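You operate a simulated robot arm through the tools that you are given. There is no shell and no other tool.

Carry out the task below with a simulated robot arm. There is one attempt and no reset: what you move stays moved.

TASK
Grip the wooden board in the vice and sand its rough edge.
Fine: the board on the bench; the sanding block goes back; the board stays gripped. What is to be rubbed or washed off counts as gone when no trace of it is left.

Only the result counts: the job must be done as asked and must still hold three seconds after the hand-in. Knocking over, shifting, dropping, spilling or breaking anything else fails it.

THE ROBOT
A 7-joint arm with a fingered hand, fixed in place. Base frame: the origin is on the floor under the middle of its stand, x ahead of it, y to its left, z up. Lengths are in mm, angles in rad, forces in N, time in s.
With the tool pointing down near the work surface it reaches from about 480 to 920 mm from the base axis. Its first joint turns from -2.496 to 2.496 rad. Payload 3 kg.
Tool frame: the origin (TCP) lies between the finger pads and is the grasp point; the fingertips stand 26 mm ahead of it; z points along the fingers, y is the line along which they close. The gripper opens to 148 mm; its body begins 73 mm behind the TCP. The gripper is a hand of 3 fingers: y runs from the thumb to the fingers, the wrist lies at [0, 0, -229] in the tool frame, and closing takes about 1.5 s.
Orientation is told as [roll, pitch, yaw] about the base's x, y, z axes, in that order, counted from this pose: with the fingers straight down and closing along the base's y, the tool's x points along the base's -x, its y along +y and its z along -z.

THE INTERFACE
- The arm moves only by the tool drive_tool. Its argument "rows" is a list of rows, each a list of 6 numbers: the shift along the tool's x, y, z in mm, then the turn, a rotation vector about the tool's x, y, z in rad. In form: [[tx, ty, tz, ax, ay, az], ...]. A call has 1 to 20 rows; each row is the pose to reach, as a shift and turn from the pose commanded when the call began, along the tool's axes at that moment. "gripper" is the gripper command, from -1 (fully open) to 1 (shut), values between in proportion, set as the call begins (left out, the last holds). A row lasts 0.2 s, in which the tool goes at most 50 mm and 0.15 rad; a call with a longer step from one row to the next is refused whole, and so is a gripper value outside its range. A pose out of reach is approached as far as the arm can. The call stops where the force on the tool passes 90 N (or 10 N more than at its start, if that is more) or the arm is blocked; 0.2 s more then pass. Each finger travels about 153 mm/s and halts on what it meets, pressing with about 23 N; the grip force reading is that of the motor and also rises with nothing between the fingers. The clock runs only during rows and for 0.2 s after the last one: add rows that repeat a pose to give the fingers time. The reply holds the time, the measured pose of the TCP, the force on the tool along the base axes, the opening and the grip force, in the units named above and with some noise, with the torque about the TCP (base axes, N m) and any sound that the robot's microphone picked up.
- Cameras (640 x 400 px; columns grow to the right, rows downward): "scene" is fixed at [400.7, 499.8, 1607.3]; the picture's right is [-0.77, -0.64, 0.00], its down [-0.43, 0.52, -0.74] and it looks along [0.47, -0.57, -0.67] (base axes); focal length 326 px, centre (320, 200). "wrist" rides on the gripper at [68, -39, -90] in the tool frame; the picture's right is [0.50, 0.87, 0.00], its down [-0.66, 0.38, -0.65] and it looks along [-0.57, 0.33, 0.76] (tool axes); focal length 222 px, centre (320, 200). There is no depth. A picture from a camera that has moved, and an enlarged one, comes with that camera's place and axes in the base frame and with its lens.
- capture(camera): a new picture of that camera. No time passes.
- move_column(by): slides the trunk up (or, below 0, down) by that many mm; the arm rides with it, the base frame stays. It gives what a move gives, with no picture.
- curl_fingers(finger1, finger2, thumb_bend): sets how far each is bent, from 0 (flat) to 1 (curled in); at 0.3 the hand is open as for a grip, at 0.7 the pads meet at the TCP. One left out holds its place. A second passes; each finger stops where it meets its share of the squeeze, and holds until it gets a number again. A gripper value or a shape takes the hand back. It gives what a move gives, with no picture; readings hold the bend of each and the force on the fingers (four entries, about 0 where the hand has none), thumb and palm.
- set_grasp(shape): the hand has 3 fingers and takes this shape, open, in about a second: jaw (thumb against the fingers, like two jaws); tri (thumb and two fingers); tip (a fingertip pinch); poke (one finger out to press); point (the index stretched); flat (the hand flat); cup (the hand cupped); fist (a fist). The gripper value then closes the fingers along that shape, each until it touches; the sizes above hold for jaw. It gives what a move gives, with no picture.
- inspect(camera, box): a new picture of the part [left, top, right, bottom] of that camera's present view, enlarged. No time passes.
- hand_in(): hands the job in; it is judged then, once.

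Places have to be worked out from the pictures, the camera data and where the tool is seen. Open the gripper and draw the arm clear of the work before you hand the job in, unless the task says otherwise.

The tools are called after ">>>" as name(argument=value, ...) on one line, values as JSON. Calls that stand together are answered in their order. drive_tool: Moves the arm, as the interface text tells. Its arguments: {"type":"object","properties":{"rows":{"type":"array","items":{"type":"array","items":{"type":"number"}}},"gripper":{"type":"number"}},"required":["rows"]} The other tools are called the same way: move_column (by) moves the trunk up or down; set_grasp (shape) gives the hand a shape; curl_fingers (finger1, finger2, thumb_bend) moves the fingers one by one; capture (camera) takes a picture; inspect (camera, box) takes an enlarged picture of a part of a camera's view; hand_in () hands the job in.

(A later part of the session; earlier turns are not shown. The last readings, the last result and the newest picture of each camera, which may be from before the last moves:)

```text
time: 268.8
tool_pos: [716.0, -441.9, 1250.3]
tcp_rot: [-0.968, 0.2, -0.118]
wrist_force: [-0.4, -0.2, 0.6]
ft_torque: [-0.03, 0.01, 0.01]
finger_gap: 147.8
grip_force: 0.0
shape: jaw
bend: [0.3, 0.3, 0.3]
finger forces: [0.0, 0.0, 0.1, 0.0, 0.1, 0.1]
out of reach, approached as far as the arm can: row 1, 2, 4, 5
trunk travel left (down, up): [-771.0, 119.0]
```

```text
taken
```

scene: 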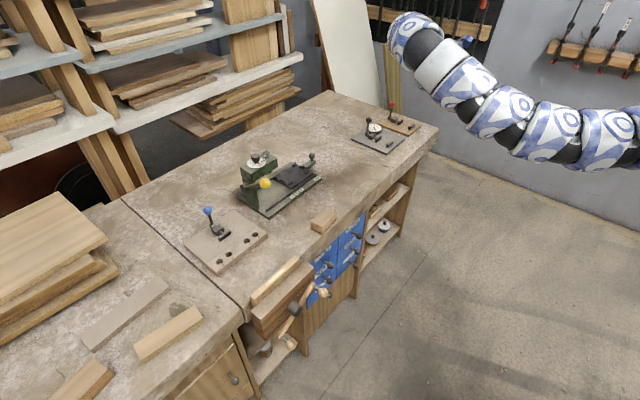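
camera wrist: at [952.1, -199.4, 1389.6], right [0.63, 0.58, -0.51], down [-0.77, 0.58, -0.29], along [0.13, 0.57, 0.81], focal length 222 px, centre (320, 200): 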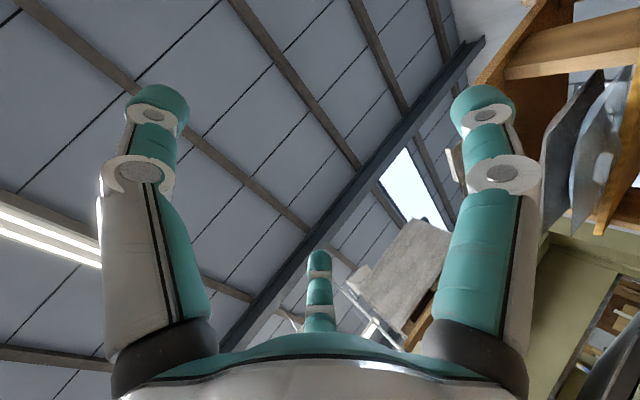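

I un-lean here in the folded state with the flange roughly fixed.

>>> drive_tool(rows=[[-5, 28, -18, -0.132, -0.039, 0.014], [-11, 56, -34, -0.265, -0.077, 0.028], [-17, 84, -49, -0.397, -0.116, 0.042], [-23, 111, -64, -0.529, -0.154, 0.055], [-30, 138, -78, -0.661, -0.193, 0.069], [-36, 163, -90, -0.794, -0.231, 0.083], [-41.4, 186, -101.7, -0.926, -0.27, 0.097], [-41.4, 186, -101.7, -0.926, -0.27, 0.097]])

>>> capture(camera="scene")

```text
time: 270.6
tool_pos: [805.8, -264.5, 1122.8]
tcp_rot: [-0.029, -0.074, -0.076]
wrist_force: [0.8, -0.3, 0.2]
ft_torque: [0.0, -0.01, 0.0]
finger_gap: 148.0
grip_force: 0.1
shape: jaw
bend: [0.3, 0.3, 0.3]
finger forces: [0.1, 0.1, 0.0, 0.0, 0.0, 0.2]
out of reach, approached as far as the arm can: row 1, 2, 3, 4, 5, 6, 7, 8
trunk travel left (down, up): [-771.0, 119.0]
```

```text
taken
```

scene: 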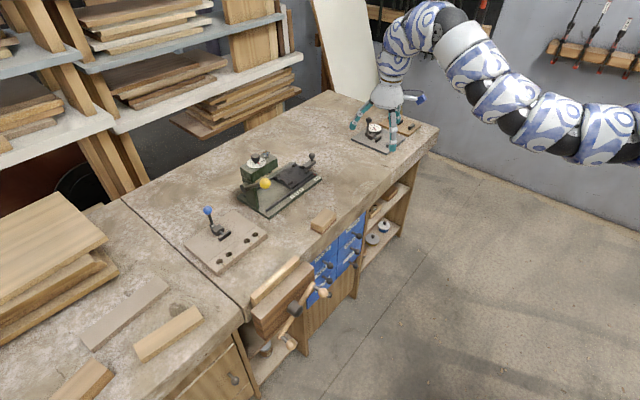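

That made the elbow drop further, so the opposite lean should raise it. I go back to full stretch and do the cycle with lean +0.9.

>>> drive_tool(rows=[[-20, -10, -15, 0.01, 0.02, 0], [-40, -10, -30, 0.02, 0.05, 0], [-60, -5, -45, 0.03, 0.07, 0], [-80, 0, -60, 0.03, 0.07, 0], [-100, 5, -60, 0.03, 0.07, 0], [-115, 5, -60, 0.03, 0.07, 0]])

>>> drive_tool(rows=[[-8, 30, -2.2, -0.13, -0.037, 0], [-17, 60, -8.5, -0.26, -0.073, 0], [-25, 88, -19, -0.39, -0.11, 0], [-32, 114, -33.5, -0.52, -0.146, 0], [-39, 139, -51.5, -0.65, -0.183, 0], [-45, 161, -73, -0.78, -0.22, 0], [-50, 180, -97, -0.91, -0.256, 0]])

>>> capture(camera="scene")

```text
time: 271.9
tool_pos: [880.9, -264.4, 1179.2]
tcp_rot: [-0.06, -0.006, -0.08]
wrist_force: [-0.3, -1.2, -0.9]
ft_torque: [0.02, 0.0, 0.01]
finger_gap: 148.0
grip_force: 0.0
shape: jaw
bend: [0.3, 0.3, 0.3]
finger forces: [0.0, 0.1, 0.0, 0.0, 0.1, 0.0]
out of reach, approached as far as the arm can: row 4, 5, 6
trunk travel left (down, up): [-771.0, 119.0]
```

```text
time: 273.6
tool_pos: [850.9, -62.1, 1186.9]
tcp_rot: [0.62, -0.181, -0.128]
wrist_force: [-0.4, -0.1, 0.1]
ft_torque: [0.0, 0.0, 0.04]
finger_gap: 148.2
grip_force: 0.1
shape: jaw
bend: [0.3, 0.3, 0.3]
finger forces: [0.0, 0.0, 0.0, 0.0, 0.0, 0.1]
out of reach, approached as far as the arm can: row 1, 2, 3, 4, 5, 6, 7
trunk travel left (down, up): [-771.0, 119.0]
```

```text
taken
```

scene: 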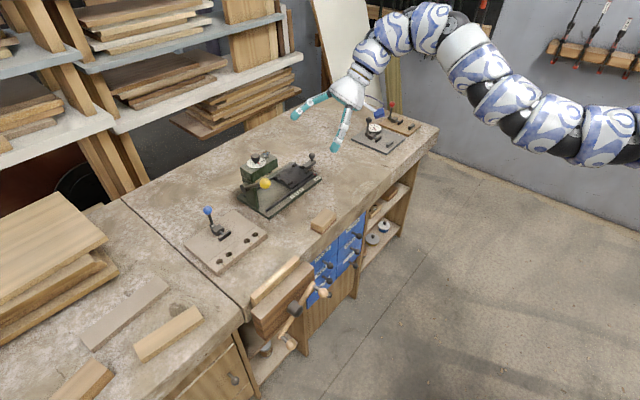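

The elbow is now almost straight down, so the ratchet does move it; I need the opposite sense. With the lean at +0.62 I stretch outward first, then continue.

>>> drive_tool(rows=[[-20, 0, 0, 0, 0, 0], [-40, 0, 0, 0, 0, 0], [-60, 0, 0, 0, 0, 0], [-80, 0, 0, 0, 0, 0], [-100, 0, 0, 0, 0, 0]])

>>> drive_tool(rows=[[0, 10, -5, -0.1, 0, 0], [0, 20, -10, -0.2, 0, 0], [0, 30, -20, -0.3, 0, 0]])

>>> capture(camera="scene")

```text
time: 274.8
tool_pos: [851.8, -59.2, 1188.9]
tcp_rot: [0.616, -0.18, -0.127]
wrist_force: [0.7, -0.5, 0.1]
ft_torque: [0.0, 0.0, -0.03]
finger_gap: 148.2
grip_force: 0.0
shape: jaw
bend: [0.3, 0.3, 0.3]
finger forces: [0.0, 0.1, 0.1, 0.0, 0.0, 0.1]
out of reach, approached as far as the arm can: row 1, 2, 3, 4, 5
trunk travel left (down, up): [-771.0, 119.0]
```

```text
time: 275.6
tool_pos: [851.2, -59.2, 1189.4]
tcp_rot: [0.616, -0.182, -0.127]
wrist_force: [-0.4, -0.4, -0.2]
ft_torque: [0.0, 0.01, -0.01]
finger_gap: 147.9
grip_force: 0.1
shape: jaw
bend: [0.3, 0.3, 0.3]
finger forces: [0.0, 0.0, 0.0, 0.0, 0.0, 0.0]
out of reach, approached as far as the arm can: row 1, 2, 3
trunk travel left (down, up): [-771.0, 119.0]
```

```text
taken
```

scene: 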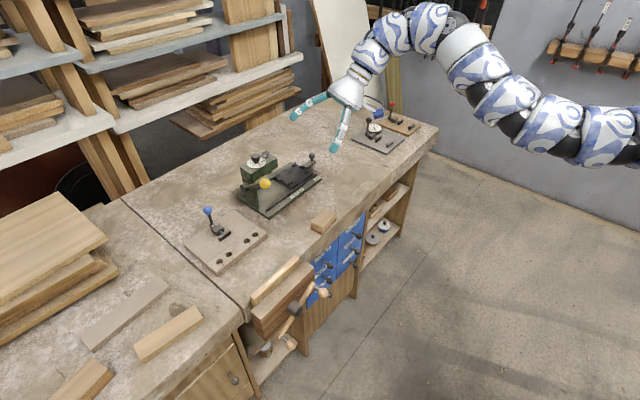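

It stalls here. Re-reading the geometry, this last cycle may have brought the shoulder roll into a good range, with only the elbow bent the wrong way (down). Going to full stretch and then moving downward should fold it upwards. First I un-lean.

>>> drive_tool(rows=[[7, -22, -10, 0.1, 0.03, 0.01], [14, -45, -18, 0.2, 0.06, 0.02], [21, -68, -26, 0.31, 0.09, 0.03], [28, -90, -33, 0.41, 0.12, 0.04], [35, -113, -40, 0.51, 0.15, 0.045], [41, -135, -45.7, 0.616, 0.18, 0.055], [41, -135, -45.7, 0.616, 0.18, 0.055]])

>>> drive_tool(rows=[[-25, 0, 10, 0, 0, 0], [-50, -5, 20, 0, 0, 0], [-75, -10, 30, 0, 0, 0], [-100, -15, 40, 0, 0, 0], [-125, -20, 50, 0, 0, 0]])

>>> capture(camera="scene")

```text
time: 277.1
tool_pos: [823.3, -187.5, 1129.5]
tcp_rot: [-0.002, 0.006, -0.127]
wrist_force: [-0.1, -0.1, 0.6]
ft_torque: [0.0, 0.0, -0.03]
finger_gap: 148.0
grip_force: 0.1
shape: jaw
bend: [0.3, 0.3, 0.3]
finger forces: [0.0, 0.0, 0.0, 0.0, 0.1, 0.0]
out of reach, approached as far as the arm can: row 1, 2, 3, 4, 5, 6, 7
trunk travel left (down, up): [-771.0, 119.0]
```

```text
time: 278.4
tool_pos: [881.7, -222.5, 1089.7]
tcp_rot: [-0.001, 0.0, -0.126]
wrist_force: [1.3, -0.3, 0.3]
ft_torque: [0.0, -0.02, 0.01]
finger_gap: 147.8
grip_force: 0.0
shape: jaw
bend: [0.3, 0.3, 0.3]
finger forces: [0.0, 0.0, 0.1, 0.0, 0.0, 0.0]
out of reach, approached as far as the arm can: row 3, 4, 5
trunk travel left (down, up): [-771.0, 119.0]
```

```text
taken
```

scene: 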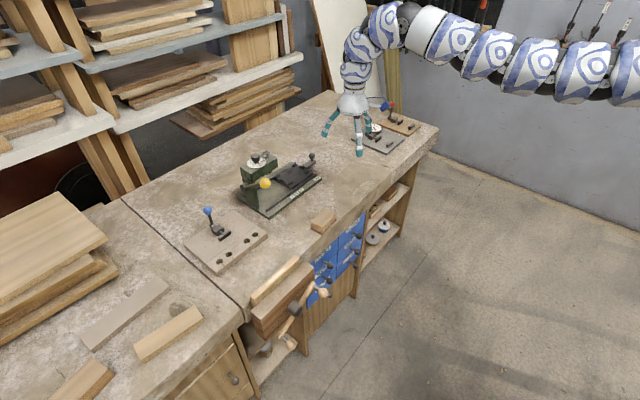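

Stretched at r≈909. Now I move down along the stretched boundary, to make the elbow fold upward, and then inward.

>>> drive_tool(rows=[[5, 3, 20, 0, 0, 0], [12, 6, 40, 0, 0, 0], [20, 9, 60, 0, 0, 0], [30, 12, 80, 0, 0, 0], [42, 15, 100, 0, 0, 0], [55, 18, 120, 0, 0, 0], [70, 20, 140, 0, 0, 0], [85, 22, 155, 0, 0, 0]])

>>> drive_tool(rows=[[30, 5, 0, 0, 0, 0], [60, 10, 0, 0, 0, 0], [90, 15, 0, 0, 0, 0], [120, 20, 0, 0, 0, 0]])

>>> capture(camera="scene")

```text
time: 280.1
tool_pos: [796.2, -187.5, 937.4]
tcp_rot: [-0.002, 0.003, -0.127]
wrist_force: [-0.6, 0.3, 0.0]
ft_torque: [-0.02, 0.0, 0.0]
finger_gap: 147.9
grip_force: 0.1
shape: jaw
bend: [0.3, 0.3, 0.3]
finger forces: [0.1, 0.0, 0.0, 0.0, 0.1, 0.1]
trunk travel left (down, up): [-771.0, 119.0]
```

```text
time: 281.1
tool_pos: [711.8, -158.2, 917.3]
tcp_rot: [-0.001, 0.008, -0.126]
wrist_force: [-0.4, 0.3, 0.0]
ft_torque: [-0.03, -0.04, 0.0]
finger_gap: 147.9
grip_force: 0.1
shape: jaw
bend: [0.3, 0.3, 0.3]
finger forces: [0.0, 0.0, 0.0, 0.0, 0.0, 0.0]
out of reach, approached as far as the arm can: row 3, 4
trunk travel left (down, up): [-771.0, 119.0]
```

```text
taken
```

scene: 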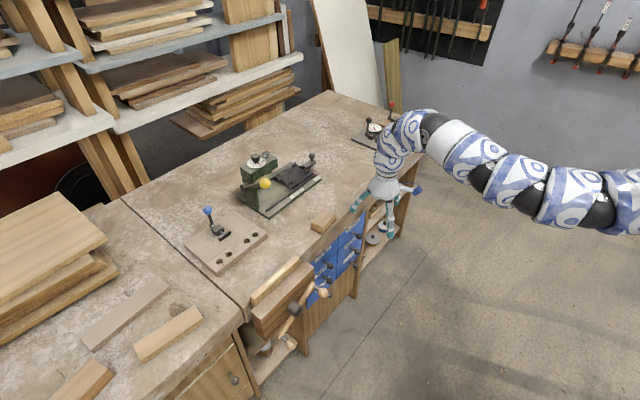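

The elbow is hanging straight down now, i.e. in the vertical plane. I test whether +y motion is free in this posture.

>>> drive_tool(rows=[[-5, 35, 0, 0, 0, 0], [-10, 70, 0, 0, 0, 0], [-12, 105, 0, 0, 0, 0], [-14, 140, 0, 0, 0, 0], [-15, 175, 0, 0, 0, 0], [-15, 210, 0, 0, 0, 0], [-15, 245, 0, 0, 0, 0]])

>>> capture(camera="scene")

```text
time: 282.8
tool_pos: [748.3, 29.8, 914.7]
tcp_rot: [-0.002, 0.005, -0.124]
wrist_force: [-0.1, 0.1, 0.2]
ft_torque: [0.03, -0.01, 0.0]
finger_gap: 148.0
grip_force: 0.0
shape: jaw
bend: [0.3, 0.3, 0.3]
finger forces: [0.0, 0.0, 0.0, 0.0, 0.0, 0.0]
out of reach, approached as far as the arm can: row 6, 7
trunk travel left (down, up): [-771.0, 119.0]
```

```text
taken
```

scene: 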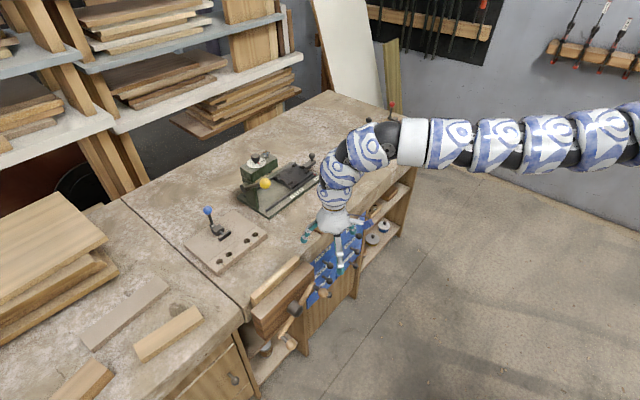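

In-plane elbow, and it still stops at about 0.04 rad azimuth, so joint 1 itself stops just left of straight ahead; the flange cannot go further left in this arm shape. Alternative: sand with the hand leaning ≈0.9 rad to the left, so the flange stays near y≈0 while the tool reaches y≈200. I lower the trunk to ~20 to test that pose.

>>> drive_tool(rows=[[-20, -20, -20, 0, 0, 0], [-40, -45, -45, 0, 0, 0.05], [-60, -70, -70, 0, 0, 0.12], [-75, -90, -90, 0, 0, 0.12]])

>>> move_column(by=-100)

>>> drive_tool(rows=[[0, 0, -35, 0, 0, 0], [0, 0, -70, 0, 0, 0], [0, 0, -100, 0, 0, 0]])

>>> move_column(by=-100)

>>> drive_tool(rows=[[0, 0, -30, 0, 0, 0], [0, 0, -60, 0, 0, 0]])

```text
time: 283.8
tool_pos: [811.0, -66.7, 1006.8]
tcp_rot: [-0.001, 0.004, -0.247]
wrist_force: [-0.5, 0.0, -0.2]
ft_torque: [0.0, 0.0, 0.0]
finger_gap: 148.0
grip_force: 0.0
shape: jaw
bend: [0.3, 0.3, 0.3]
finger forces: [0.0, 0.0, 0.0, 0.1, 0.1, 0.0]
trunk travel left (down, up): [-771.0, 119.0]
```

```text
time: 285.1
tool_pos: [811.7, -66.2, 907.1]
tcp_rot: [-0.002, 0.004, -0.246]
wrist_force: [0.5, -0.3, 0.5]
ft_torque: [0.01, 0.05, 0.02]
finger_gap: 148.0
grip_force: 0.1
shape: jaw
bend: [0.3, 0.3, 0.3]
finger forces: [0.0, 0.0, 0.0, 0.0, 0.0, 0.0]
trunk travel left (down, up): [-671.0, 219.0]
```

```text
time: 285.9
tool_pos: [813.3, -69.6, 1004.2]
tcp_rot: [0.0, 0.011, -0.246]
wrist_force: [-0.1, -0.2, 0.7]
ft_torque: [-0.01, 0.02, 0.03]
finger_gap: 148.1
grip_force: 0.0
shape: jaw
bend: [0.3, 0.3, 0.3]
finger forces: [0.0, 0.1, 0.1, 0.0, 0.1, 0.1]
out of reach, approached as far as the arm can: row 3
trunk travel left (down, up): [-671.0, 219.0]
```

```text
time: 287.2
tool_pos: [815.3, -69.3, 905.3]
tcp_rot: [-0.001, 0.009, -0.247]
wrist_force: [-1.0, 0.6, -0.1]
ft_torque: [-0.01, -0.04, -0.01]
finger_gap: 148.2
grip_force: 0.0
shape: jaw
bend: [0.3, 0.3, 0.3]
finger forces: [0.0, 0.0, 0.0, 0.0, 0.0, 0.1]
trunk travel left (down, up): [-571.0, 319.0]
```

```text
time: 287.8
tool_pos: [822.5, -69.3, 958.4]
tcp_rot: [-0.002, 0.008, -0.247]
wrist_force: [-0.1, 0.1, -0.4]
ft_torque: [-0.01, 0.02, -0.04]
finger_gap: 147.9
grip_force: 0.0
shape: jaw
bend: [0.3, 0.3, 0.3]
finger forces: [0.1, 0.1, 0.0, 0.1, 0.0, 0.0]
out of reach, approached as far as the arm can: row 1, 2
trunk travel left (down, up): [-571.0, 319.0]
```

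Now the lean test: rotate +0.9 about base x around the fixed flange.

>>> drive_tool(rows=[[8.4, 33.2, -2.6, -0.1455, 0.0367, 0], [16.5, 65.6, -10.2, -0.291, 0.0734, 0], [24.4, 96.6, -22.8, -0.4365, 0.11, 0], [31.6, 125.4, -40, -0.582, 0.1467, 0], [38.2, 151.4, -61.4, -0.7275, 0.1834, 0], [43.9, 173.9, -86.7, -0.873, 0.22, 0], [43.9, 173.9, -86.7, -0.873, 0.22, 0]])

>>> capture(camera="scene")

```text
time: 289.4
tool_pos: [761.2, 66.1, 895.8]
tcp_rot: [0.743, 0.181, -0.181]
wrist_force: [0.4, -1.1, 0.2]
ft_torque: [0.05, 0.02, -0.02]
finger_gap: 148.1
grip_force: 0.0
shape: jaw
bend: [0.3, 0.3, 0.3]
finger forces: [0.1, 0.0, 0.0, 0.0, 0.0, 0.0]
out of reach, approached as far as the arm can: row 2, 3, 4, 5, 6, 7
trunk travel left (down, up): [-571.0, 319.0]
```

```text
taken
```

scene: 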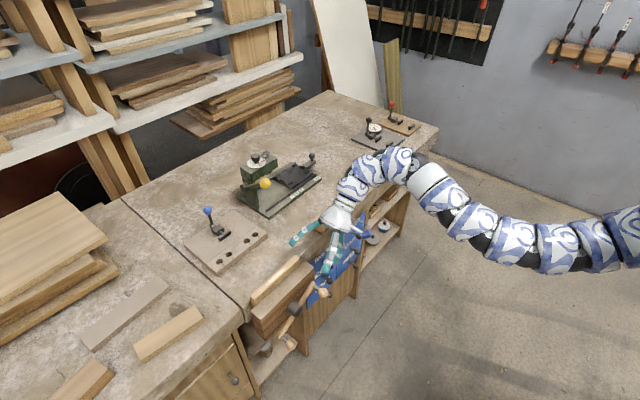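

The lean drags the flange off in this posture. Reconsidering the two mirror-image elbow solutions, the bad posture was elbow-left (joint 1 at its stop); the last lean cycle swung the elbow to straight down, so one more cycle in the same sense may bring it to the right, which is the good posture. I un-lean, stretch out, and repeat the lean -1 / fold / un-lean cycle.

>>> drive_tool(rows=[[-8, -30, -10, 0.12, -0.03, 0], [-16, -60, -25, 0.24, -0.06, 0], [-24, -85, -42, 0.37, -0.09, 0], [-34, -105, -62, 0.5, -0.12, 0], [-44, -122, -85, 0.62, -0.15, 0], [-54, -136, -108, 0.743, -0.18, 0.0], [-54, -136, -108, 0.743, -0.18, 0]])

>>> capture(camera="scene")

```text
time: 291.0
tool_pos: [793.1, -126.6, 869.7]
tcp_rot: [0.031, 0.027, -0.244]
wrist_force: [-0.2, -0.6, 0.6]
ft_torque: [0.02, 0.0, 0.0]
finger_gap: 148.0
grip_force: 0.0
shape: jaw
bend: [0.3, 0.3, 0.3]
finger forces: [0.1, 0.1, 0.0, 0.0, 0.1, 0.0]
out of reach, approached as far as the arm can: row 1, 2, 3, 4, 5, 6, 7
trunk travel left (down, up): [-571.0, 319.0]
```

```text
taken
```

scene: 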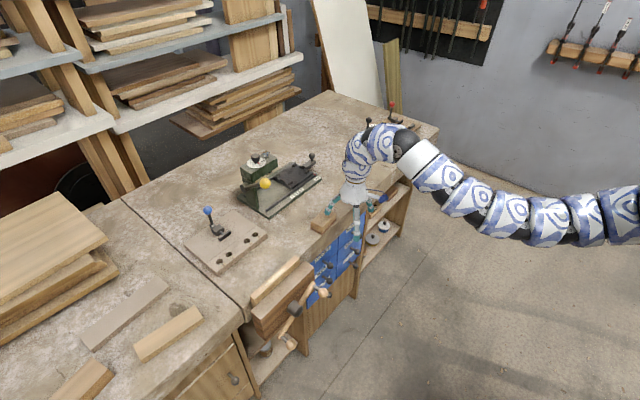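

The hand is low near the block; I lift with the trunk first.

>>> move_column(by=100)

>>> inspect(camera="scene", box=[290, 190, 400, 280])

```text
time: 292.3
tool_pos: [792.1, -125.6, 969.3]
tcp_rot: [0.032, 0.029, -0.244]
wrist_force: [0.2, 0.1, -0.2]
ft_torque: [-0.05, -0.02, -0.01]
finger_gap: 147.9
grip_force: 0.0
shape: jaw
bend: [0.3, 0.3, 0.3]
finger forces: [0.0, 0.1, 0.0, 0.0, 0.1, 0.0]
trunk travel left (down, up): [-671.0, 219.0]
```

```text
4.44 times, centred on (345, 235) of scene
camera zoom: at [400.7, 499.8, 1607.3], right [-0.77, -0.64, 0.0], down [-0.43, 0.52, -0.74], along [0.47, -0.57, -0.67], focal length 1446 px, centre (209, 44)
```

zoom: 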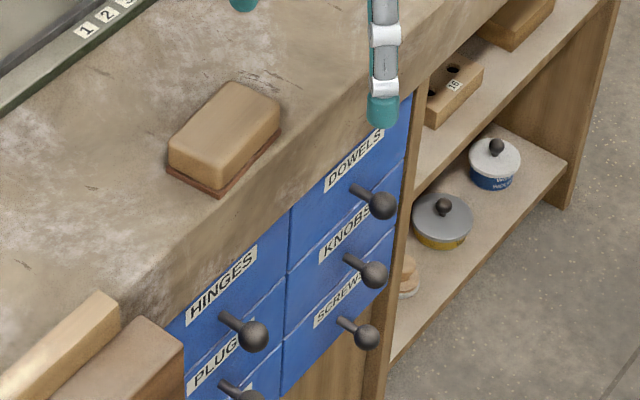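

Block untouched. I stretch out in the air for the next cycle.

>>> drive_tool(rows=[[-25, -9, -10, 0.01, -0.01, 0], [-50, -18, -20, 0.02, -0.02, 0], [-75, -27, -30, 0.03, -0.03, 0], [-100, -36, -40, 0.03, -0.03, 0], [-125, -45, -40, 0.03, -0.03, 0]])

>>> drive_tool(rows=[[0, -31, -2.2, 0.137, 0, 0], [0, -62, -8.9, 0.275, 0, 0], [0, -91, -19.8, 0.412, 0, 0], [0, -119, -34.9, 0.55, 0, 0], [0, -145, -53.8, 0.687, 0, 0], [0, -168, -76.3, 0.825, 0, 0], [0, -188, -101.5, 0.962, 0, 0]])

>>> capture(camera="scene")

```text
time: 293.5
tool_pos: [881.9, -203.7, 1006.5]
tcp_rot: [0.0, -0.007, -0.245]
wrist_force: [0.1, 0.3, -0.6]
ft_torque: [0.01, -0.02, 0.01]
finger_gap: 147.9
grip_force: 0.0
shape: jaw
bend: [0.3, 0.3, 0.3]
finger forces: [0.1, 0.0, 0.0, 0.1, 0.0, 0.0]
out of reach, approached as far as the arm can: row 5
trunk travel left (down, up): [-671.0, 219.0]
```

```text
time: 295.1
tool_pos: [823.8, -405.2, 1091.3]
tcp_rot: [-0.96, -0.014, -0.229]
wrist_force: [0.8, 0.4, -0.1]
ft_torque: [0.01, -0.02, 0.0]
finger_gap: 148.0
grip_force: 0.0
shape: jaw
bend: [0.3, 0.3, 0.3]
finger forces: [0.0, 0.0, 0.0, 0.1, 0.1, 0.1]
out of reach, approached as far as the arm can: row 2, 3, 4, 5, 6, 7
trunk travel left (down, up): [-671.0, 219.0]
```

```text
taken
```

scene: 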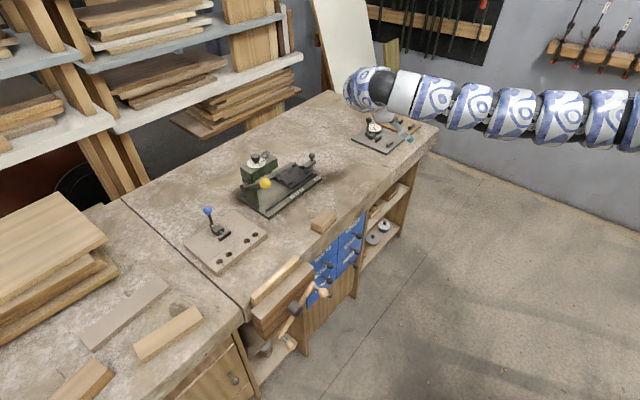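

Lean reached. Now fold inward with the lean kept.

>>> drive_tool(rows=[[30, 2, -2.6, 0, 0, 0], [60, 4, -5.2, 0, 0, 0], [90, 6, -7.8, 0, 0, 0], [120, 7, -10.4, 0, 0, 0], [152, 9, -12.9, 0, 0, 0], [180, 10, -15, 0, 0, 0]])

>>> capture(camera="scene")

```text
time: 296.5
tool_pos: [780.1, -384.3, 1045.8]
tcp_rot: [-0.961, -0.003, -0.245]
wrist_force: [-1.0, 0.4, -0.5]
ft_torque: [0.01, -0.02, -0.05]
finger_gap: 147.9
grip_force: 0.0
shape: jaw
bend: [0.3, 0.3, 0.3]
finger forces: [0.0, 0.0, 0.0, 0.0, 0.1, 0.0]
out of reach, approached as far as the arm can: row 1, 2, 3, 4, 5, 6
trunk travel left (down, up): [-671.0, 219.0]
```

```text
taken
```

scene: 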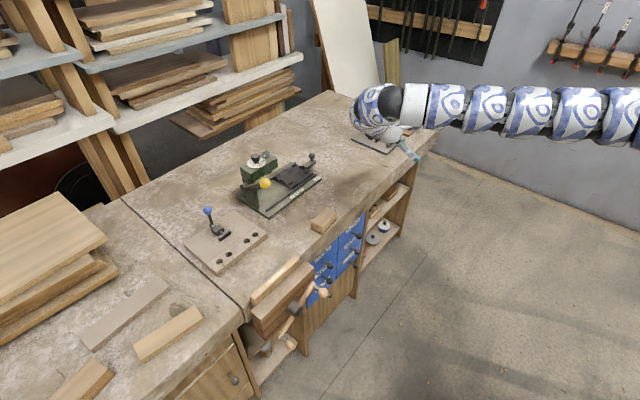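

The arm is straight in this leaned state. I raise the hand (same lean) to force a bend, then un-lean there.

>>> drive_tool(rows=[[0, -20, -14, 0, 0, 0], [0, -40, -28, 0, 0, 0], [0, -60, -42, 0, 0, 0], [10, -82, -57, 0, 0, 0], [20, -100, -70, 0, 0, 0], [30, -115, -80, 0, 0, 0]])

>>> capture(camera="scene")

```text
time: 297.9
tool_pos: [811.9, -435.3, 1099.5]
tcp_rot: [-0.959, -0.004, -0.239]
wrist_force: [0.0, 0.3, 0.9]
ft_torque: [0.03, 0.0, 0.0]
finger_gap: 148.0
grip_force: 0.0
shape: jaw
bend: [0.3, 0.3, 0.3]
finger forces: [0.0, 0.0, 0.0, 0.1, 0.0, 0.0]
out of reach, approached as far as the arm can: row 1, 2, 3, 4, 5, 6
trunk travel left (down, up): [-671.0, 219.0]
```

```text
taken
```

scene: 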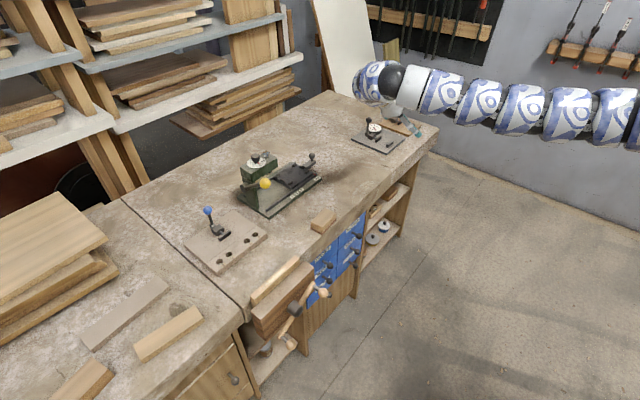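

I'm stalled again. New idea: point the hand straight forward in line with the forearm (all wrist joints near zero), swing the whole straight arm left with joint 1, and only then bring the hand down in the arm's plane on the left side. First, un-lean.

>>> drive_tool(rows=[[0, 27, -5, -0.137, 0, 0], [0, 54, -14, -0.274, 0, 0], [0, 81, -26, -0.411, 0, 0], [0, 108, -41, -0.549, 0, 0], [0, 135, -59, -0.686, 0, 0], [0.5, 162, -78, -0.823, 0, 0], [0.9, 188, -97, -0.96, 0, 0], [0.9, 188, -97, -0.96, 0, 0]])

>>> capture(camera="scene")

```text
time: 299.7
tool_pos: [853.8, -255.1, 1000.7]
tcp_rot: [0.001, -0.003, -0.244]
wrist_force: [0.5, -0.7, -0.2]
ft_torque: [0.03, -0.01, 0.03]
finger_gap: 148.1
grip_force: 0.0
shape: jaw
bend: [0.3, 0.3, 0.3]
finger forces: [0.0, 0.0, 0.0, 0.1, 0.1, 0.1]
trunk travel left (down, up): [-671.0, 219.0]
```

```text
taken
```

scene: 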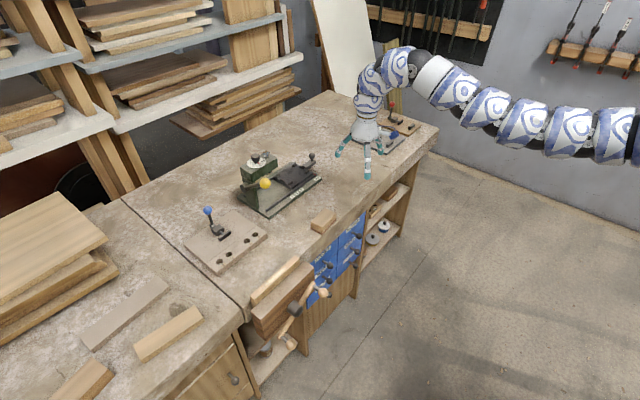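

Vertical again without complaint. I raise the hand forward in the arm's plane to horizontal (all free air).

>>> drive_tool(rows=[[-34.2, -1.6, -2.6, 0.007, -0.15, 0], [-67.6, -3.1, -10.2, 0.014, -0.3, 0], [-99.5, -4.6, -22.8, 0.021, -0.45, 0], [-129.2, -6, -40, 0.028, -0.6, 0], [-156, -7.2, -61.4, 0.035, -0.75, 0], [-179.2, -8.3, -86.7, 0.041, -0.9, 0], [-198.4, -9.2, -115, 0.048, -1.05, 0], [-213.2, -9.8, -146, 0.055, -1.2, 0], [-223.2, -10.3, -178.9, 0.062, -1.35, 0], [-228.2, -10.5, -212.8, 0.069, -1.5, 0]])

>>> capture(camera="scene")

```text
time: 301.9
tool_pos: [1074.5, -322.4, 1215.5]
tcp_rot: [-0.616, -1.492, 0.327]
wrist_force: [-0.1, -0.4, 0.2]
ft_torque: [-0.04, 0.0, 0.0]
finger_gap: 148.1
grip_force: 0.1
shape: jaw
bend: [0.3, 0.3, 0.3]
finger forces: [0.0, 0.1, 0.1, 0.0, 0.0, 0.0]
trunk travel left (down, up): [-671.0, 219.0]
```

```text
taken
```

scene: 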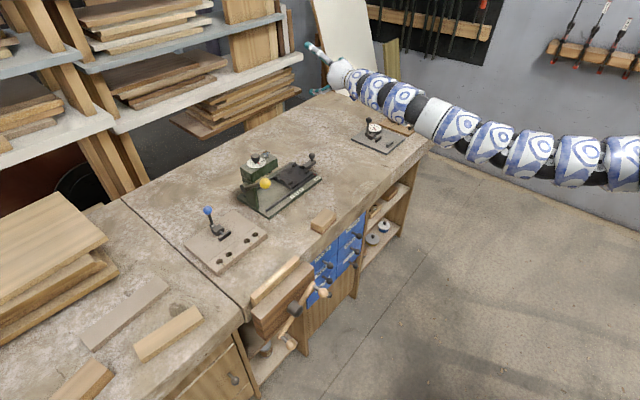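

The hand points forward in line with the arm. Now I swing the whole straight arm left about the base axis from azimuth -0.29 to about +0.25, high above everything.

>>> drive_tool(rows=[[-2.1, 47.1, -1, -0.0419, -0.0019, -0.003], [-4, 94, -3.9, -0.0837, -0.0039, -0.0059], [-5.9, 140.9, -8.9, -0.1256, -0.0058, -0.0089], [-7.5, 187.4, -15.8, -0.1674, -0.0077, -0.0119], [-9, 233.7, -24.6, -0.2093, -0.0096, -0.0148], [-10.4, 279.5, -35.3, -0.2511, -0.0116, -0.0178], [-11.6, 324.9, -48, -0.293, -0.0135, -0.0208], [-12.6, 369.7, -62.6, -0.3348, -0.0154, -0.0238], [-13.5, 413.9, -79, -0.3767, -0.0174, -0.0267], [-14.2, 457.3, -97.3, -0.4185, -0.0193, -0.0297], [-14.7, 499.9, -117.3, -0.4604, -0.0212, -0.0327], [-15.1, 541.7, -139.1, -0.5022, -0.0231, -0.0356], [-15.3, 582.4, -162.7, -0.5441, -0.0251, -0.0386]])

>>> capture(camera="scene")

```text
time: 304.7
tool_pos: [1059.9, 76.9, 1190.2]
tcp_rot: [-0.616, -1.49, 0.841]
wrist_force: [0.4, -0.3, -0.1]
ft_torque: [0.0, 0.01, 0.02]
finger_gap: 147.7
grip_force: 0.1
shape: jaw
bend: [0.3, 0.3, 0.3]
finger forces: [0.0, 0.0, 0.1, 0.0, 0.0, 0.0]
out of reach, approached as far as the arm can: row 6, 7, 8, 9, 10, 11, 12, 13
trunk travel left (down, up): [-671.0, 219.0]
```

```text
taken
```

scene: 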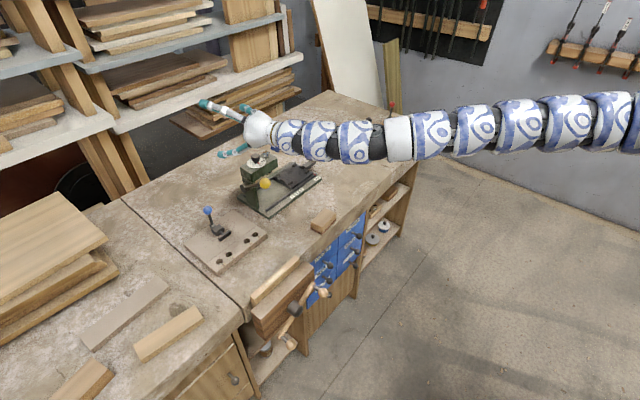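

This pins it down: even dead straight, joint 1 stops at azimuth ≈+0.03. So +y needs the elbow bent to the right, as in the good posture. With everything straight, rolling the hand also rolls the shoulder. I swing back to azimuth ≈-0.3 where folding is free, to roll the elbow to the right there.

>>> drive_tool(rows=[[0, -45, 0, 0.042, 0.002, 0.003], [0, -90, -2, 0.084, 0.004, 0.006], [0, -135, -5, 0.126, 0.006, 0.009], [0, -180, -10, 0.168, 0.008, 0.012], [0, -225, -17, 0.21, 0.01, 0.015], [0, -270, -26, 0.252, 0.012, 0.018], [0, -315, -37, 0.294, 0.0135, 0.021], [0, -358, -50, 0.336, 0.0154, 0.024], [0, -400, -64, 0.378, 0.0174, 0.027], [0, -440, -80, 0.42, 0.0193, 0.03], [0, -480, -98, 0.462, 0.021, 0.033]])

>>> capture(camera="scene")

```text
time: 307.1
tool_pos: [1093.9, -406.1, 1222.1]
tcp_rot: [-0.599, -1.489, 0.395]
wrist_force: [-0.4, 0.3, 0.0]
ft_torque: [0.01, 0.01, -0.01]
finger_gap: 148.1
grip_force: 0.1
shape: jaw
bend: [0.3, 0.3, 0.3]
finger forces: [0.1, 0.1, 0.0, 0.1, 0.0, 0.1]
trunk travel left (down, up): [-671.0, 219.0]
```

```text
taken
```

scene: 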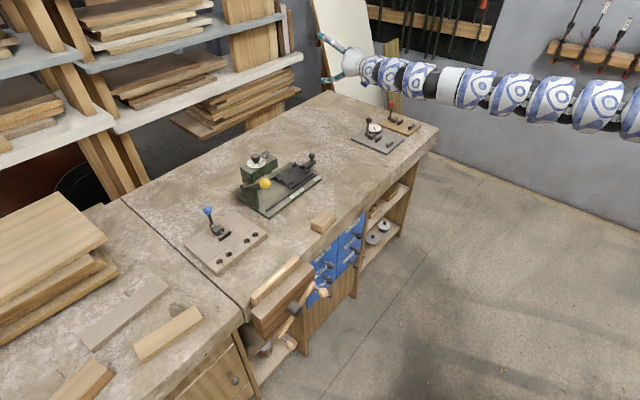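

The arm is completely straight now. Here a half-turn of the bent hand about the arm axis gets shared by shoulder roll and forearm roll, shifting the elbow by ~90°. I first bend the hand up in the arm's plane.

>>> drive_tool(rows=[[-32.4, -5.8, -2.4, 0.0256, -0.1418, 0], [-64.1, -11.6, -9.4, 0.0513, -0.2837, 0], [-94.4, -17.1, -21, 0.0769, -0.4255, 0], [-122.9, -22.2, -36.9, 0.1025, -0.5674, 0], [-148.7, -26.9, -56.8, 0.1282, -0.7092, 0], [-171.5, -31, -80.3, 0.1538, -0.851, 0], [-190.8, -34.5, -106.8, 0.1794, -0.9929, 0]])

>>> capture(camera="scene")

```text
time: 308.7
tool_pos: [998.6, -411.1, 1420.0]
tcp_rot: [3.109, -0.638, 2.799]
wrist_force: [0.8, 0.6, -0.9]
ft_torque: [0.0, -0.04, 0.01]
finger_gap: 147.9
grip_force: 0.1
shape: jaw
bend: [0.3, 0.3, 0.3]
finger forces: [0.0, 0.0, 0.1, 0.1, 0.0, 0.0]
out of reach, approached as far as the arm can: row 3
trunk travel left (down, up): [-671.0, 219.0]
```

```text
taken
```

scene: 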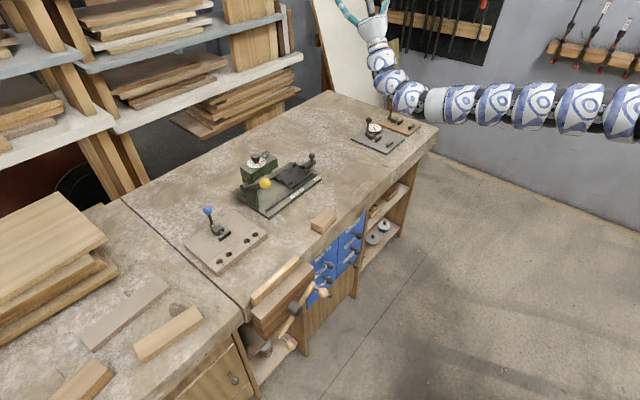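

Good. Now the half-turn about the arm axis, up → right → down; first half.

>>> drive_tool(rows=[[-0.1, -31.1, -2.1, 0.1363, -0.0048, 0.0626], [1.7, -61.6, -8.5, 0.2726, -0.0097, 0.1251], [5.4, -90.8, -18.8, 0.4088, -0.0145, 0.1877], [11, -118, -33.1, 0.5451, -0.0194, 0.2502], [18.3, -142.6, -50.8, 0.6814, -0.0242, 0.3128], [27, -164.1, -71.6, 0.8177, -0.0291, 0.3753], [37.2, -182, -95.1, 0.9539, -0.0339, 0.4379], [48.4, -195.8, -120.6, 1.0902, -0.0388, 0.5004], [60.6, -205.4, -147.8, 1.2265, -0.0436, 0.563], [73.3, -210.4, -175.8, 1.3628, -0.0485, 0.6255]])

>>> drive_tool(rows=[[-0.1, -31.1, -2.1, 0.1363, -0.0048, 0.0626], [1.7, -61.6, -8.5, 0.2726, -0.0097, 0.1251], [5.4, -90.8, -18.8, 0.4088, -0.0145, 0.1877], [11, -118, -33.1, 0.5451, -0.0194, 0.2502], [18.3, -142.6, -50.8, 0.6814, -0.0242, 0.3128], [27, -164.1, -71.6, 0.8177, -0.0291, 0.3753], [37.2, -182, -95.1, 0.9539, -0.0339, 0.4379], [48.4, -195.8, -120.6, 1.0902, -0.0388, 0.5004], [60.6, -205.4, -147.8, 1.2265, -0.0436, 0.563], [73.3, -210.4, -175.8, 1.3628, -0.0485, 0.6255], [86.3, -210.7, -204.2, 1.499, -0.0533, 0.6881]])

>>> capture(camera="scene")

```text
time: 310.9
tool_pos: [881.6, -589.7, 1230.2]
tcp_rot: [1.539, -0.182, -3.091]
wrist_force: [0.8, 0.1, 0.4]
ft_torque: [0.01, 0.0, 0.03]
finger_gap: 147.8
grip_force: 0.1
shape: jaw
bend: [0.3, 0.3, 0.3]
finger forces: [0.0, 0.0, 0.0, 0.0, 0.0, 0.0]
trunk travel left (down, up): [-671.0, 219.0]
```

```text
time: 313.3
tool_pos: [918.3, -376.2, 1012.4]
tcp_rot: [-0.026, 0.217, 2.712]
wrist_force: [0.6, 0.5, -0.5]
ft_torque: [-0.02, 0.02, 0.03]
finger_gap: 148.1
grip_force: 0.0
shape: jaw
bend: [0.3, 0.3, 0.3]
finger forces: [0.0, 0.1, 0.1, 0.1, 0.0, 0.1]
trunk travel left (down, up): [-671.0, 219.0]
```

```text
taken
```

scene: 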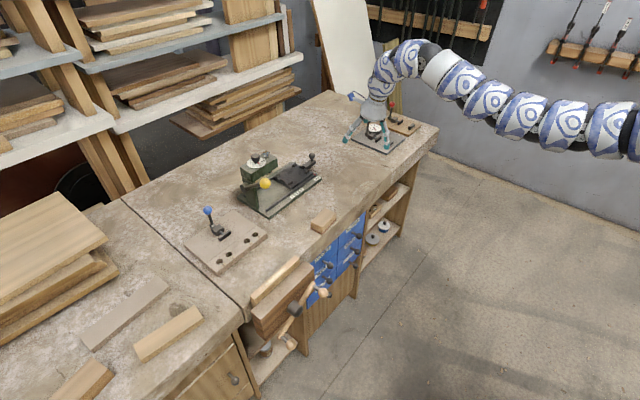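

It followed without any limit. Now I go to near az -0.05 with a vertical hand, folding inward, and test the leftward motion.

>>> drive_tool(rows=[[-24, -29, -4, 0, -0.024, 0], [-48, -58, -8, 0, -0.048, 0], [-72, -87, -12, 0, -0.072, 0], [-96, -116, -16, 0, -0.096, 0], [-119, -145, -20, 0, -0.12, 0], [-143, -174, -24, 0, -0.145, 0], [-167, -203, -27, 0, -0.17, 0], [-190, -231, -31, 0, -0.19, 0], [-213.3, -259.8, -34.7, 0, -0.217, 0], [-213.3, -259.8, -34.7, 0, -0.217, 0]])

>>> drive_tool(rows=[[-13, -27, 0, 0, 0, 0], [-26, -54, 0, 0, 0, 0], [-39, -81, 0, 0, 0, 0], [-52, -108, 0, 0, 0, 0], [-65, -135, 0, 0, 0, 0]])

>>> capture(camera="scene")

```text
time: 315.5
tool_pos: [829.1, -50.9, 1005.5]
tcp_rot: [-0.021, 0.002, 2.716]
wrist_force: [0.4, -1.1, -0.1]
ft_torque: [0.0, 0.04, 0.0]
finger_gap: 148.2
grip_force: 0.1
shape: jaw
bend: [0.3, 0.3, 0.3]
finger forces: [0.0, 0.1, 0.0, 0.1, 0.0, 0.1]
trunk travel left (down, up): [-671.0, 219.0]
```

```text
time: 316.7
tool_pos: [815.7, 3.6, 997.3]
tcp_rot: [-0.02, 0.004, 2.715]
wrist_force: [0.2, -0.9, -0.1]
ft_torque: [0.0, -0.01, -0.01]
finger_gap: 148.1
grip_force: 0.1
shape: jaw
bend: [0.3, 0.3, 0.3]
finger forces: [0.1, 0.1, 0.0, 0.0, 0.0, 0.1]
out of reach, approached as far as the arm can: row 2, 3, 4, 5
trunk travel left (down, up): [-671.0, 219.0]
```

```text
taken
```

scene: 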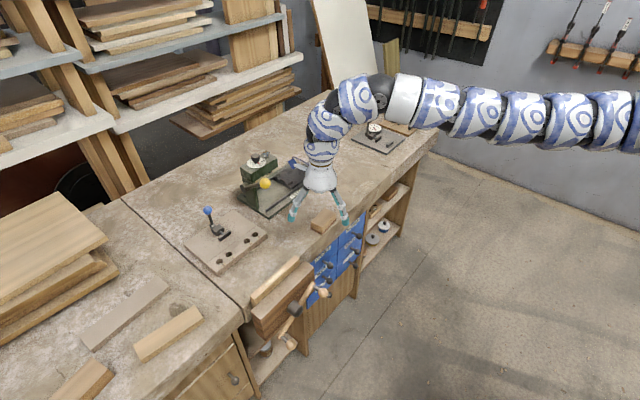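

Still stopping near y≈4. I try the original lean -0.3 plus inward push from this new elbow roll.

>>> drive_tool(rows=[[0, 0, 0, -0.091, 0.041, 0], [0, 0, 0, -0.182, 0.083, 0], [0, 0, 0, -0.273, 0.124, 0], [0, 0, 0, -0.273, 0.124, 0]])

>>> drive_tool(rows=[[-27, 12, 0, 0, 0, 0], [-54, 25, 0, 0, 0, 0], [-82, 37, 0, 0, 0, 0], [-109, 50, 0, 0, 0, 0], [-137, 62, 0, 0, 0, 0]])

>>> capture(camera="scene")

```text
time: 317.7
tool_pos: [818.4, -87.1, 978.0]
tcp_rot: [0.255, 0.124, 2.73]
wrist_force: [0.5, 0.3, -0.3]
ft_torque: [0.01, 0.01, 0.0]
finger_gap: 148.0
grip_force: 0.1
shape: jaw
bend: [0.3, 0.3, 0.3]
finger forces: [0.1, 0.0, 0.1, 0.0, 0.0, 0.1]
out of reach, approached as far as the arm can: row 1, 2, 3, 4
trunk travel left (down, up): [-671.0, 219.0]
```

```text
time: 318.9
tool_pos: [818.8, -88.2, 978.3]
tcp_rot: [0.253, 0.124, 2.731]
wrist_force: [0.5, 0.4, -0.8]
ft_torque: [0.01, -0.03, 0.02]
finger_gap: 147.9
grip_force: 0.1
shape: jaw
bend: [0.3, 0.3, 0.3]
finger forces: [0.1, 0.0, 0.0, 0.1, 0.0, 0.0]
out of reach, approached as far as the arm can: row 1, 2, 3, 4, 5
trunk travel left (down, up): [-671.0, 219.0]
```

```text
taken
```

scene: 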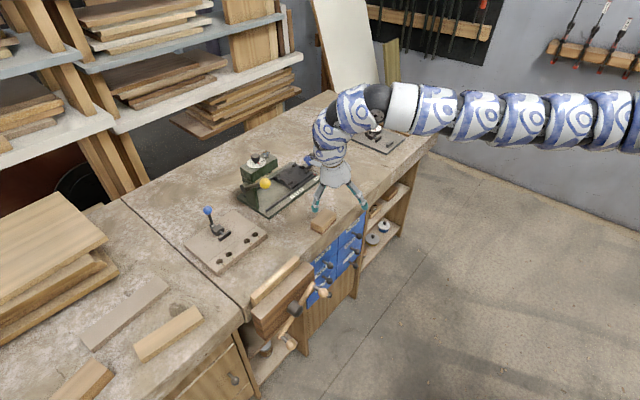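

I now suspect the whole shoulder flipped over when the hand was folded in close and low at the vice handle (upper arm passing vertical). To flip it back I need to go through such a close, low, forward-pointing pose again, this time on the right side. First I unwind the hand's yaw to 0.

>>> drive_tool(rows=[[0, 0, -10, 0.07, -0.03, 0.1], [0, 0, -20, 0.14, -0.06, 0.2], [0, 0, -25, 0.2, -0.09, 0.3], [0, 0, -25, 0.25, -0.12, 0.38]])

>>> drive_tool(rows=[[0, 0, 0, 0, 0, 0.14], [0, 0, 0, 0, 0, 0.28], [0, 0, 0, 0, 0, 0.42], [0, 0, 0, 0, 0, 0.56], [0, 0, 0, 0, 0, 0.7], [0, 0, 0, 0, 0, 0.84], [0, 0, 0, 0, 0, 0.98], [0, 0, 0, 0, 0, 1.12], [0, 0, 0, 0, 0, 1.26], [0, 0, 0, 0, 0, 1.4], [0, 0, 0, 0, 0, 1.54], [0, 0, 0, 0, 0, 1.68], [0, 0, 0, 0, 0, 1.82], [0, 0, 0, 0, 0, 1.96], [0, 0, 0, 0, 0, 2.1], [0, 0, 0, 0, 0, 2.24], [0, 0, 0, 0, 0, 2.34]])

```text
time: 319.9
tool_pos: [814.5, -150.9, 994.0]
tcp_rot: [-0.032, 0.041, 2.338]
wrist_force: [-0.4, -0.2, 0.1]
ft_torque: [0.0, 0.0, -0.01]
finger_gap: 148.2
grip_force: 0.1
shape: jaw
bend: [0.3, 0.3, 0.3]
finger forces: [0.0, 0.0, 0.0, 0.0, 0.0, 0.0]
out of reach, approached as far as the arm can: row 1, 2, 3, 4
trunk travel left (down, up): [-671.0, 219.0]
```

```text
time: 323.5
tool_pos: [795.9, -201.8, 978.8]
tcp_rot: [-0.056, 0.007, 1.461]
wrist_force: [-0.7, -0.8, 0.3]
ft_torque: [-0.03, -0.03, 0.0]
finger_gap: 147.8
grip_force: 0.2
shape: jaw
bend: [0.3, 0.3, 0.3]
finger forces: [0.1, 0.1, 0.0, 0.1, 0.0, 0.0]
out of reach, approached as far as the arm can: row 6, 7, 8, 9, 10, 11, 12, 13, 14, 15, 16, 17
trunk travel left (down, up): [-671.0, 219.0]
```

Joint 7 stops at yaw ≈1.46, which is fine for now. I raise the trunk to 156 and fold in to the close, low, forward-pointing pose on the right side (about (655, -107, 830)).

>>> move_column(by=35)

>>> drive_tool(rows=[[-7.9, 15, 18, 0.1195, 0.0107, 0], [-15.7, 30, 36, 0.239, 0.0214, 0], [-23.6, 45, 54, 0.3585, 0.0321, 0], [-31.5, 60, 73, 0.478, 0.0428, 0], [-39.4, 75, 92, 0.5975, 0.0535, 0], [-47.2, 90, 110, 0.717, 0.0642, 0], [-55, 105, 130, 0.8365, 0.0749, 0], [-63, 120, 150, 0.956, 0.0856, 0], [-71, 135, 170, 1.0755, 0.0963, 0], [-78.7, 150.6, 187, 1.195, 0.107, 0]])

>>> capture(camera="scene")

```text
time: 324.3
tool_pos: [794.6, -201.7, 1013.9]
tcp_rot: [-0.057, 0.008, 1.464]
wrist_force: [0.7, 1.1, 0.6]
ft_torque: [-0.03, 0.01, 0.02]
finger_gap: 148.0
grip_force: 0.1
shape: jaw
bend: [0.3, 0.3, 0.3]
finger forces: [0.0, 0.0, 0.1, 0.0, 0.0, 0.0]
trunk travel left (down, up): [-706.0, 184.0]
```

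```text
time: 326.5
tool_pos: [774.7, -116.4, 815.8]
tcp_rot: [-1.116, 0.105, 1.358]
wrist_force: [0.6, -0.2, 0.6]
ft_torque: [0.0, 0.0, 0.0]
finger_gap: 147.9
grip_force: 0.1
shape: jaw
bend: [0.3, 0.3, 0.3]
finger forces: [0.1, 0.0, 0.0, 0.0, 0.0, 0.1]
out of reach, approached as far as the arm can: row 1, 2, 3, 4, 5, 6, 7, 8, 9, 10
trunk travel left (down, up): [-706.0, 184.0]
```

```text
taken
```

scene: 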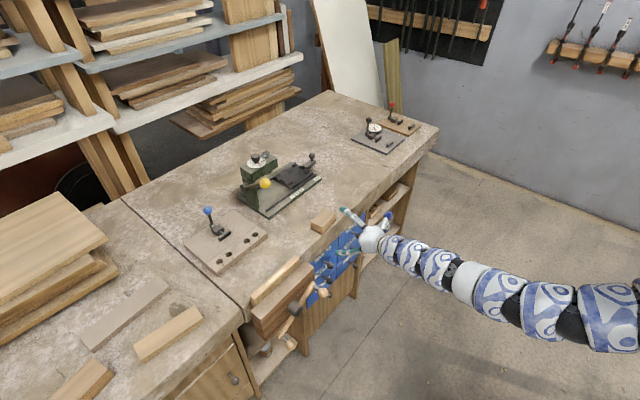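

The elbow is at its fold limit here. With the trunk higher the upper arm can come to vertical, so I raise it 100 mm and come down and inward again.

>>> move_column(by=100)

>>> drive_tool(rows=[[-1.5, 28, -11, 0, 0, 0], [-3, 56, -22, 0, 0, 0], [-4.4, 84, -33, 0, 0, 0], [-5.8, 111, -44, 0, 0, 0], [-7.2, 138, -54.6, 0, 0, 0], [-9, 165, -75, 0, 0, 0]])

>>> capture(camera="scene")

```text
time: 327.9
tool_pos: [773.8, -116.2, 916.1]
tcp_rot: [-1.117, 0.105, 1.359]
wrist_force: [-0.5, 0.4, 0.3]
ft_torque: [-0.02, 0.01, 0.03]
finger_gap: 147.9
grip_force: 0.1
shape: jaw
bend: [0.3, 0.3, 0.3]
finger forces: [0.0, 0.0, 0.0, 0.1, 0.0, 0.0]
trunk travel left (down, up): [-806.0, 84.0]
```

```text
time: 329.3
tool_pos: [679.8, -110.0, 825.2]
tcp_rot: [-1.013, 0.128, 1.318]
wrist_force: [-0.4, -0.5, 0.1]
ft_torque: [0.03, -0.03, -0.01]
finger_gap: 148.2
grip_force: 0.2
shape: jaw
bend: [0.3, 0.3, 0.3]
finger forces: [0.1, 0.0, 0.1, 0.1, 0.0, 0.0]
out of reach, approached as far as the arm can: row 1, 2, 3, 4, 5, 6
trunk travel left (down, up): [-806.0, 84.0]
```

```text
taken
```

scene: 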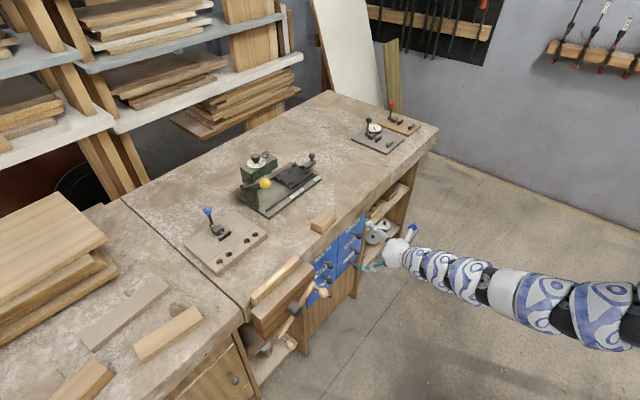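

Folded to r_f≈500 now. I push a bit further in and test swinging left here, where the shoulder may turn over.

>>> drive_tool(rows=[[-27, 0, -10, 0, 0, 0], [-54, 0, -20, 0, 0, 0], [-81, 0, -30, 0, 0, 0], [-108, 0, -30, 0, 0, 0], [-135, 0, -30, 0, 0, 0], [-162, 0, -30, 0, 0, 0], [-190, 0, -30, 0, 0, 0]])

>>> capture(camera="scene")

```text
time: 330.9
tool_pos: [703.3, 82.1, 819.1]
tcp_rot: [-1.015, 0.124, 1.319]
wrist_force: [0.2, 0.2, 0.0]
ft_torque: [0.04, 0.01, -0.02]
finger_gap: 148.1
grip_force: 0.1
shape: jaw
bend: [0.3, 0.3, 0.3]
finger forces: [0.0, 0.1, 0.0, 0.0, 0.0, 0.1]
trunk travel left (down, up): [-806.0, 84.0]
```

```text
taken
```

scene: 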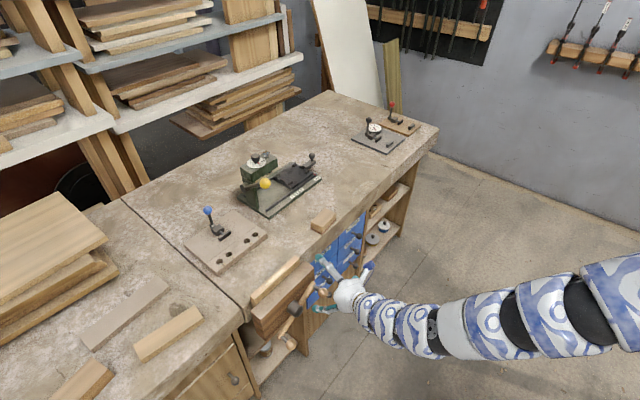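

Excellent — it swung left freely (flange azimuth now +0.27). The hand is close to the vice handle, so I back off along its axis.

>>> drive_tool(rows=[[0, 0, -25, 0, 0, 0], [0, 0, -50, 0, 0, 0], [0, 0, -70, 0, 0, 0]])

>>> inspect(camera="scene", box=[240, 250, 360, 345])

```text
time: 331.7
tool_pos: [646.5, 98.6, 854.7]
tcp_rot: [-1.015, 0.129, 1.319]
wrist_force: [-0.1, -0.3, 1.0]
ft_torque: [0.01, 0.0, -0.02]
finger_gap: 148.0
grip_force: 0.0
shape: jaw
bend: [0.3, 0.3, 0.3]
finger forces: [0.0, 0.0, 0.0, 0.0, 0.0, 0.0]
trunk travel left (down, up): [-806.0, 84.0]
```

```text
4.21 times, centred on (300, 298) of scene
camera zoom: at [400.7, 499.8, 1607.3], right [-0.77, -0.64, 0.0], down [-0.43, 0.52, -0.74], along [0.47, -0.57, -0.67], focal length 1370 px, centre (404, -210)
```

zoom: 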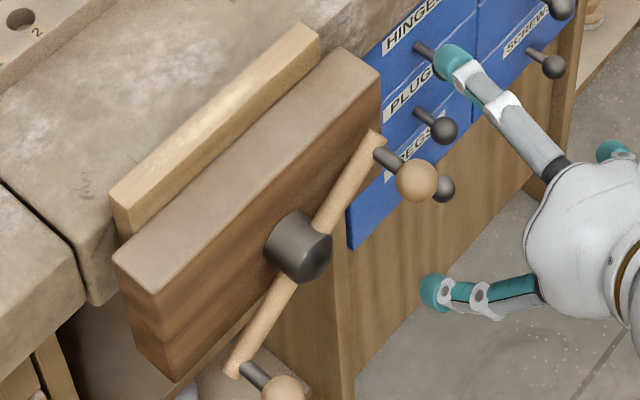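

The vice is intact. Now on the left side, I bring the hand up, out and down to vertical at about (800, 180, 1020), staying on +y.

>>> drive_tool(rows=[[2, -22, -12, -0.05, -0.008, 0], [2, -50, -22, -0.12, -0.018, 0], [-2, -78, -28, -0.22, -0.034, 0], [-10, -104, -28, -0.33, -0.05, 0], [-22, -128, -24, -0.44, -0.067, 0], [-36, -150, -18, -0.55, -0.084, 0], [-50, -170, -10, -0.66, -0.1, 0], [-65, -188, -2, -0.78, -0.12, 0], [-80, -205, 6, -0.9, -0.138, 0], [-94.8, -219.8, 14.1, -1.007, -0.154, 0], [-94.8, -219.8, 14.1, -1.007, -0.154, 0]])

>>> capture(camera="scene")

```text
time: 334.1
tool_pos: [776.8, 130.9, 1104.7]
tcp_rot: [-0.016, 0.006, 1.424]
wrist_force: [-3.1, -0.3, 0.7]
ft_torque: [0.09, -0.26, -0.06]
finger_gap: 148.2
grip_force: 0.0
shape: jaw
bend: [0.3, 0.3, 0.3]
finger forces: [0.0, 0.1, 0.0, 0.0, 0.0, 0.0]
out of reach, approached as far as the arm can: row 2, 3, 4, 5, 9, 10, 11
trunk travel left (down, up): [-806.0, 84.0]
```

```text
taken
```

scene: 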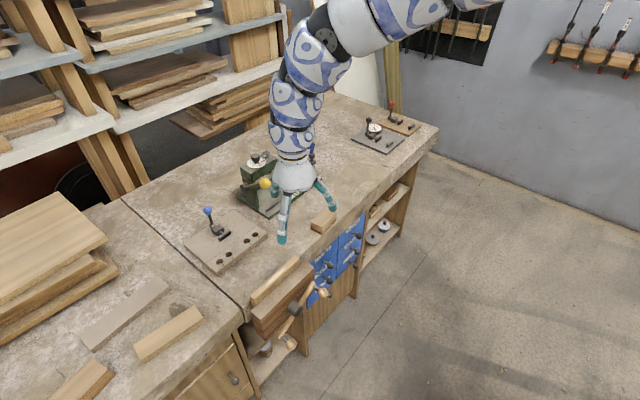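

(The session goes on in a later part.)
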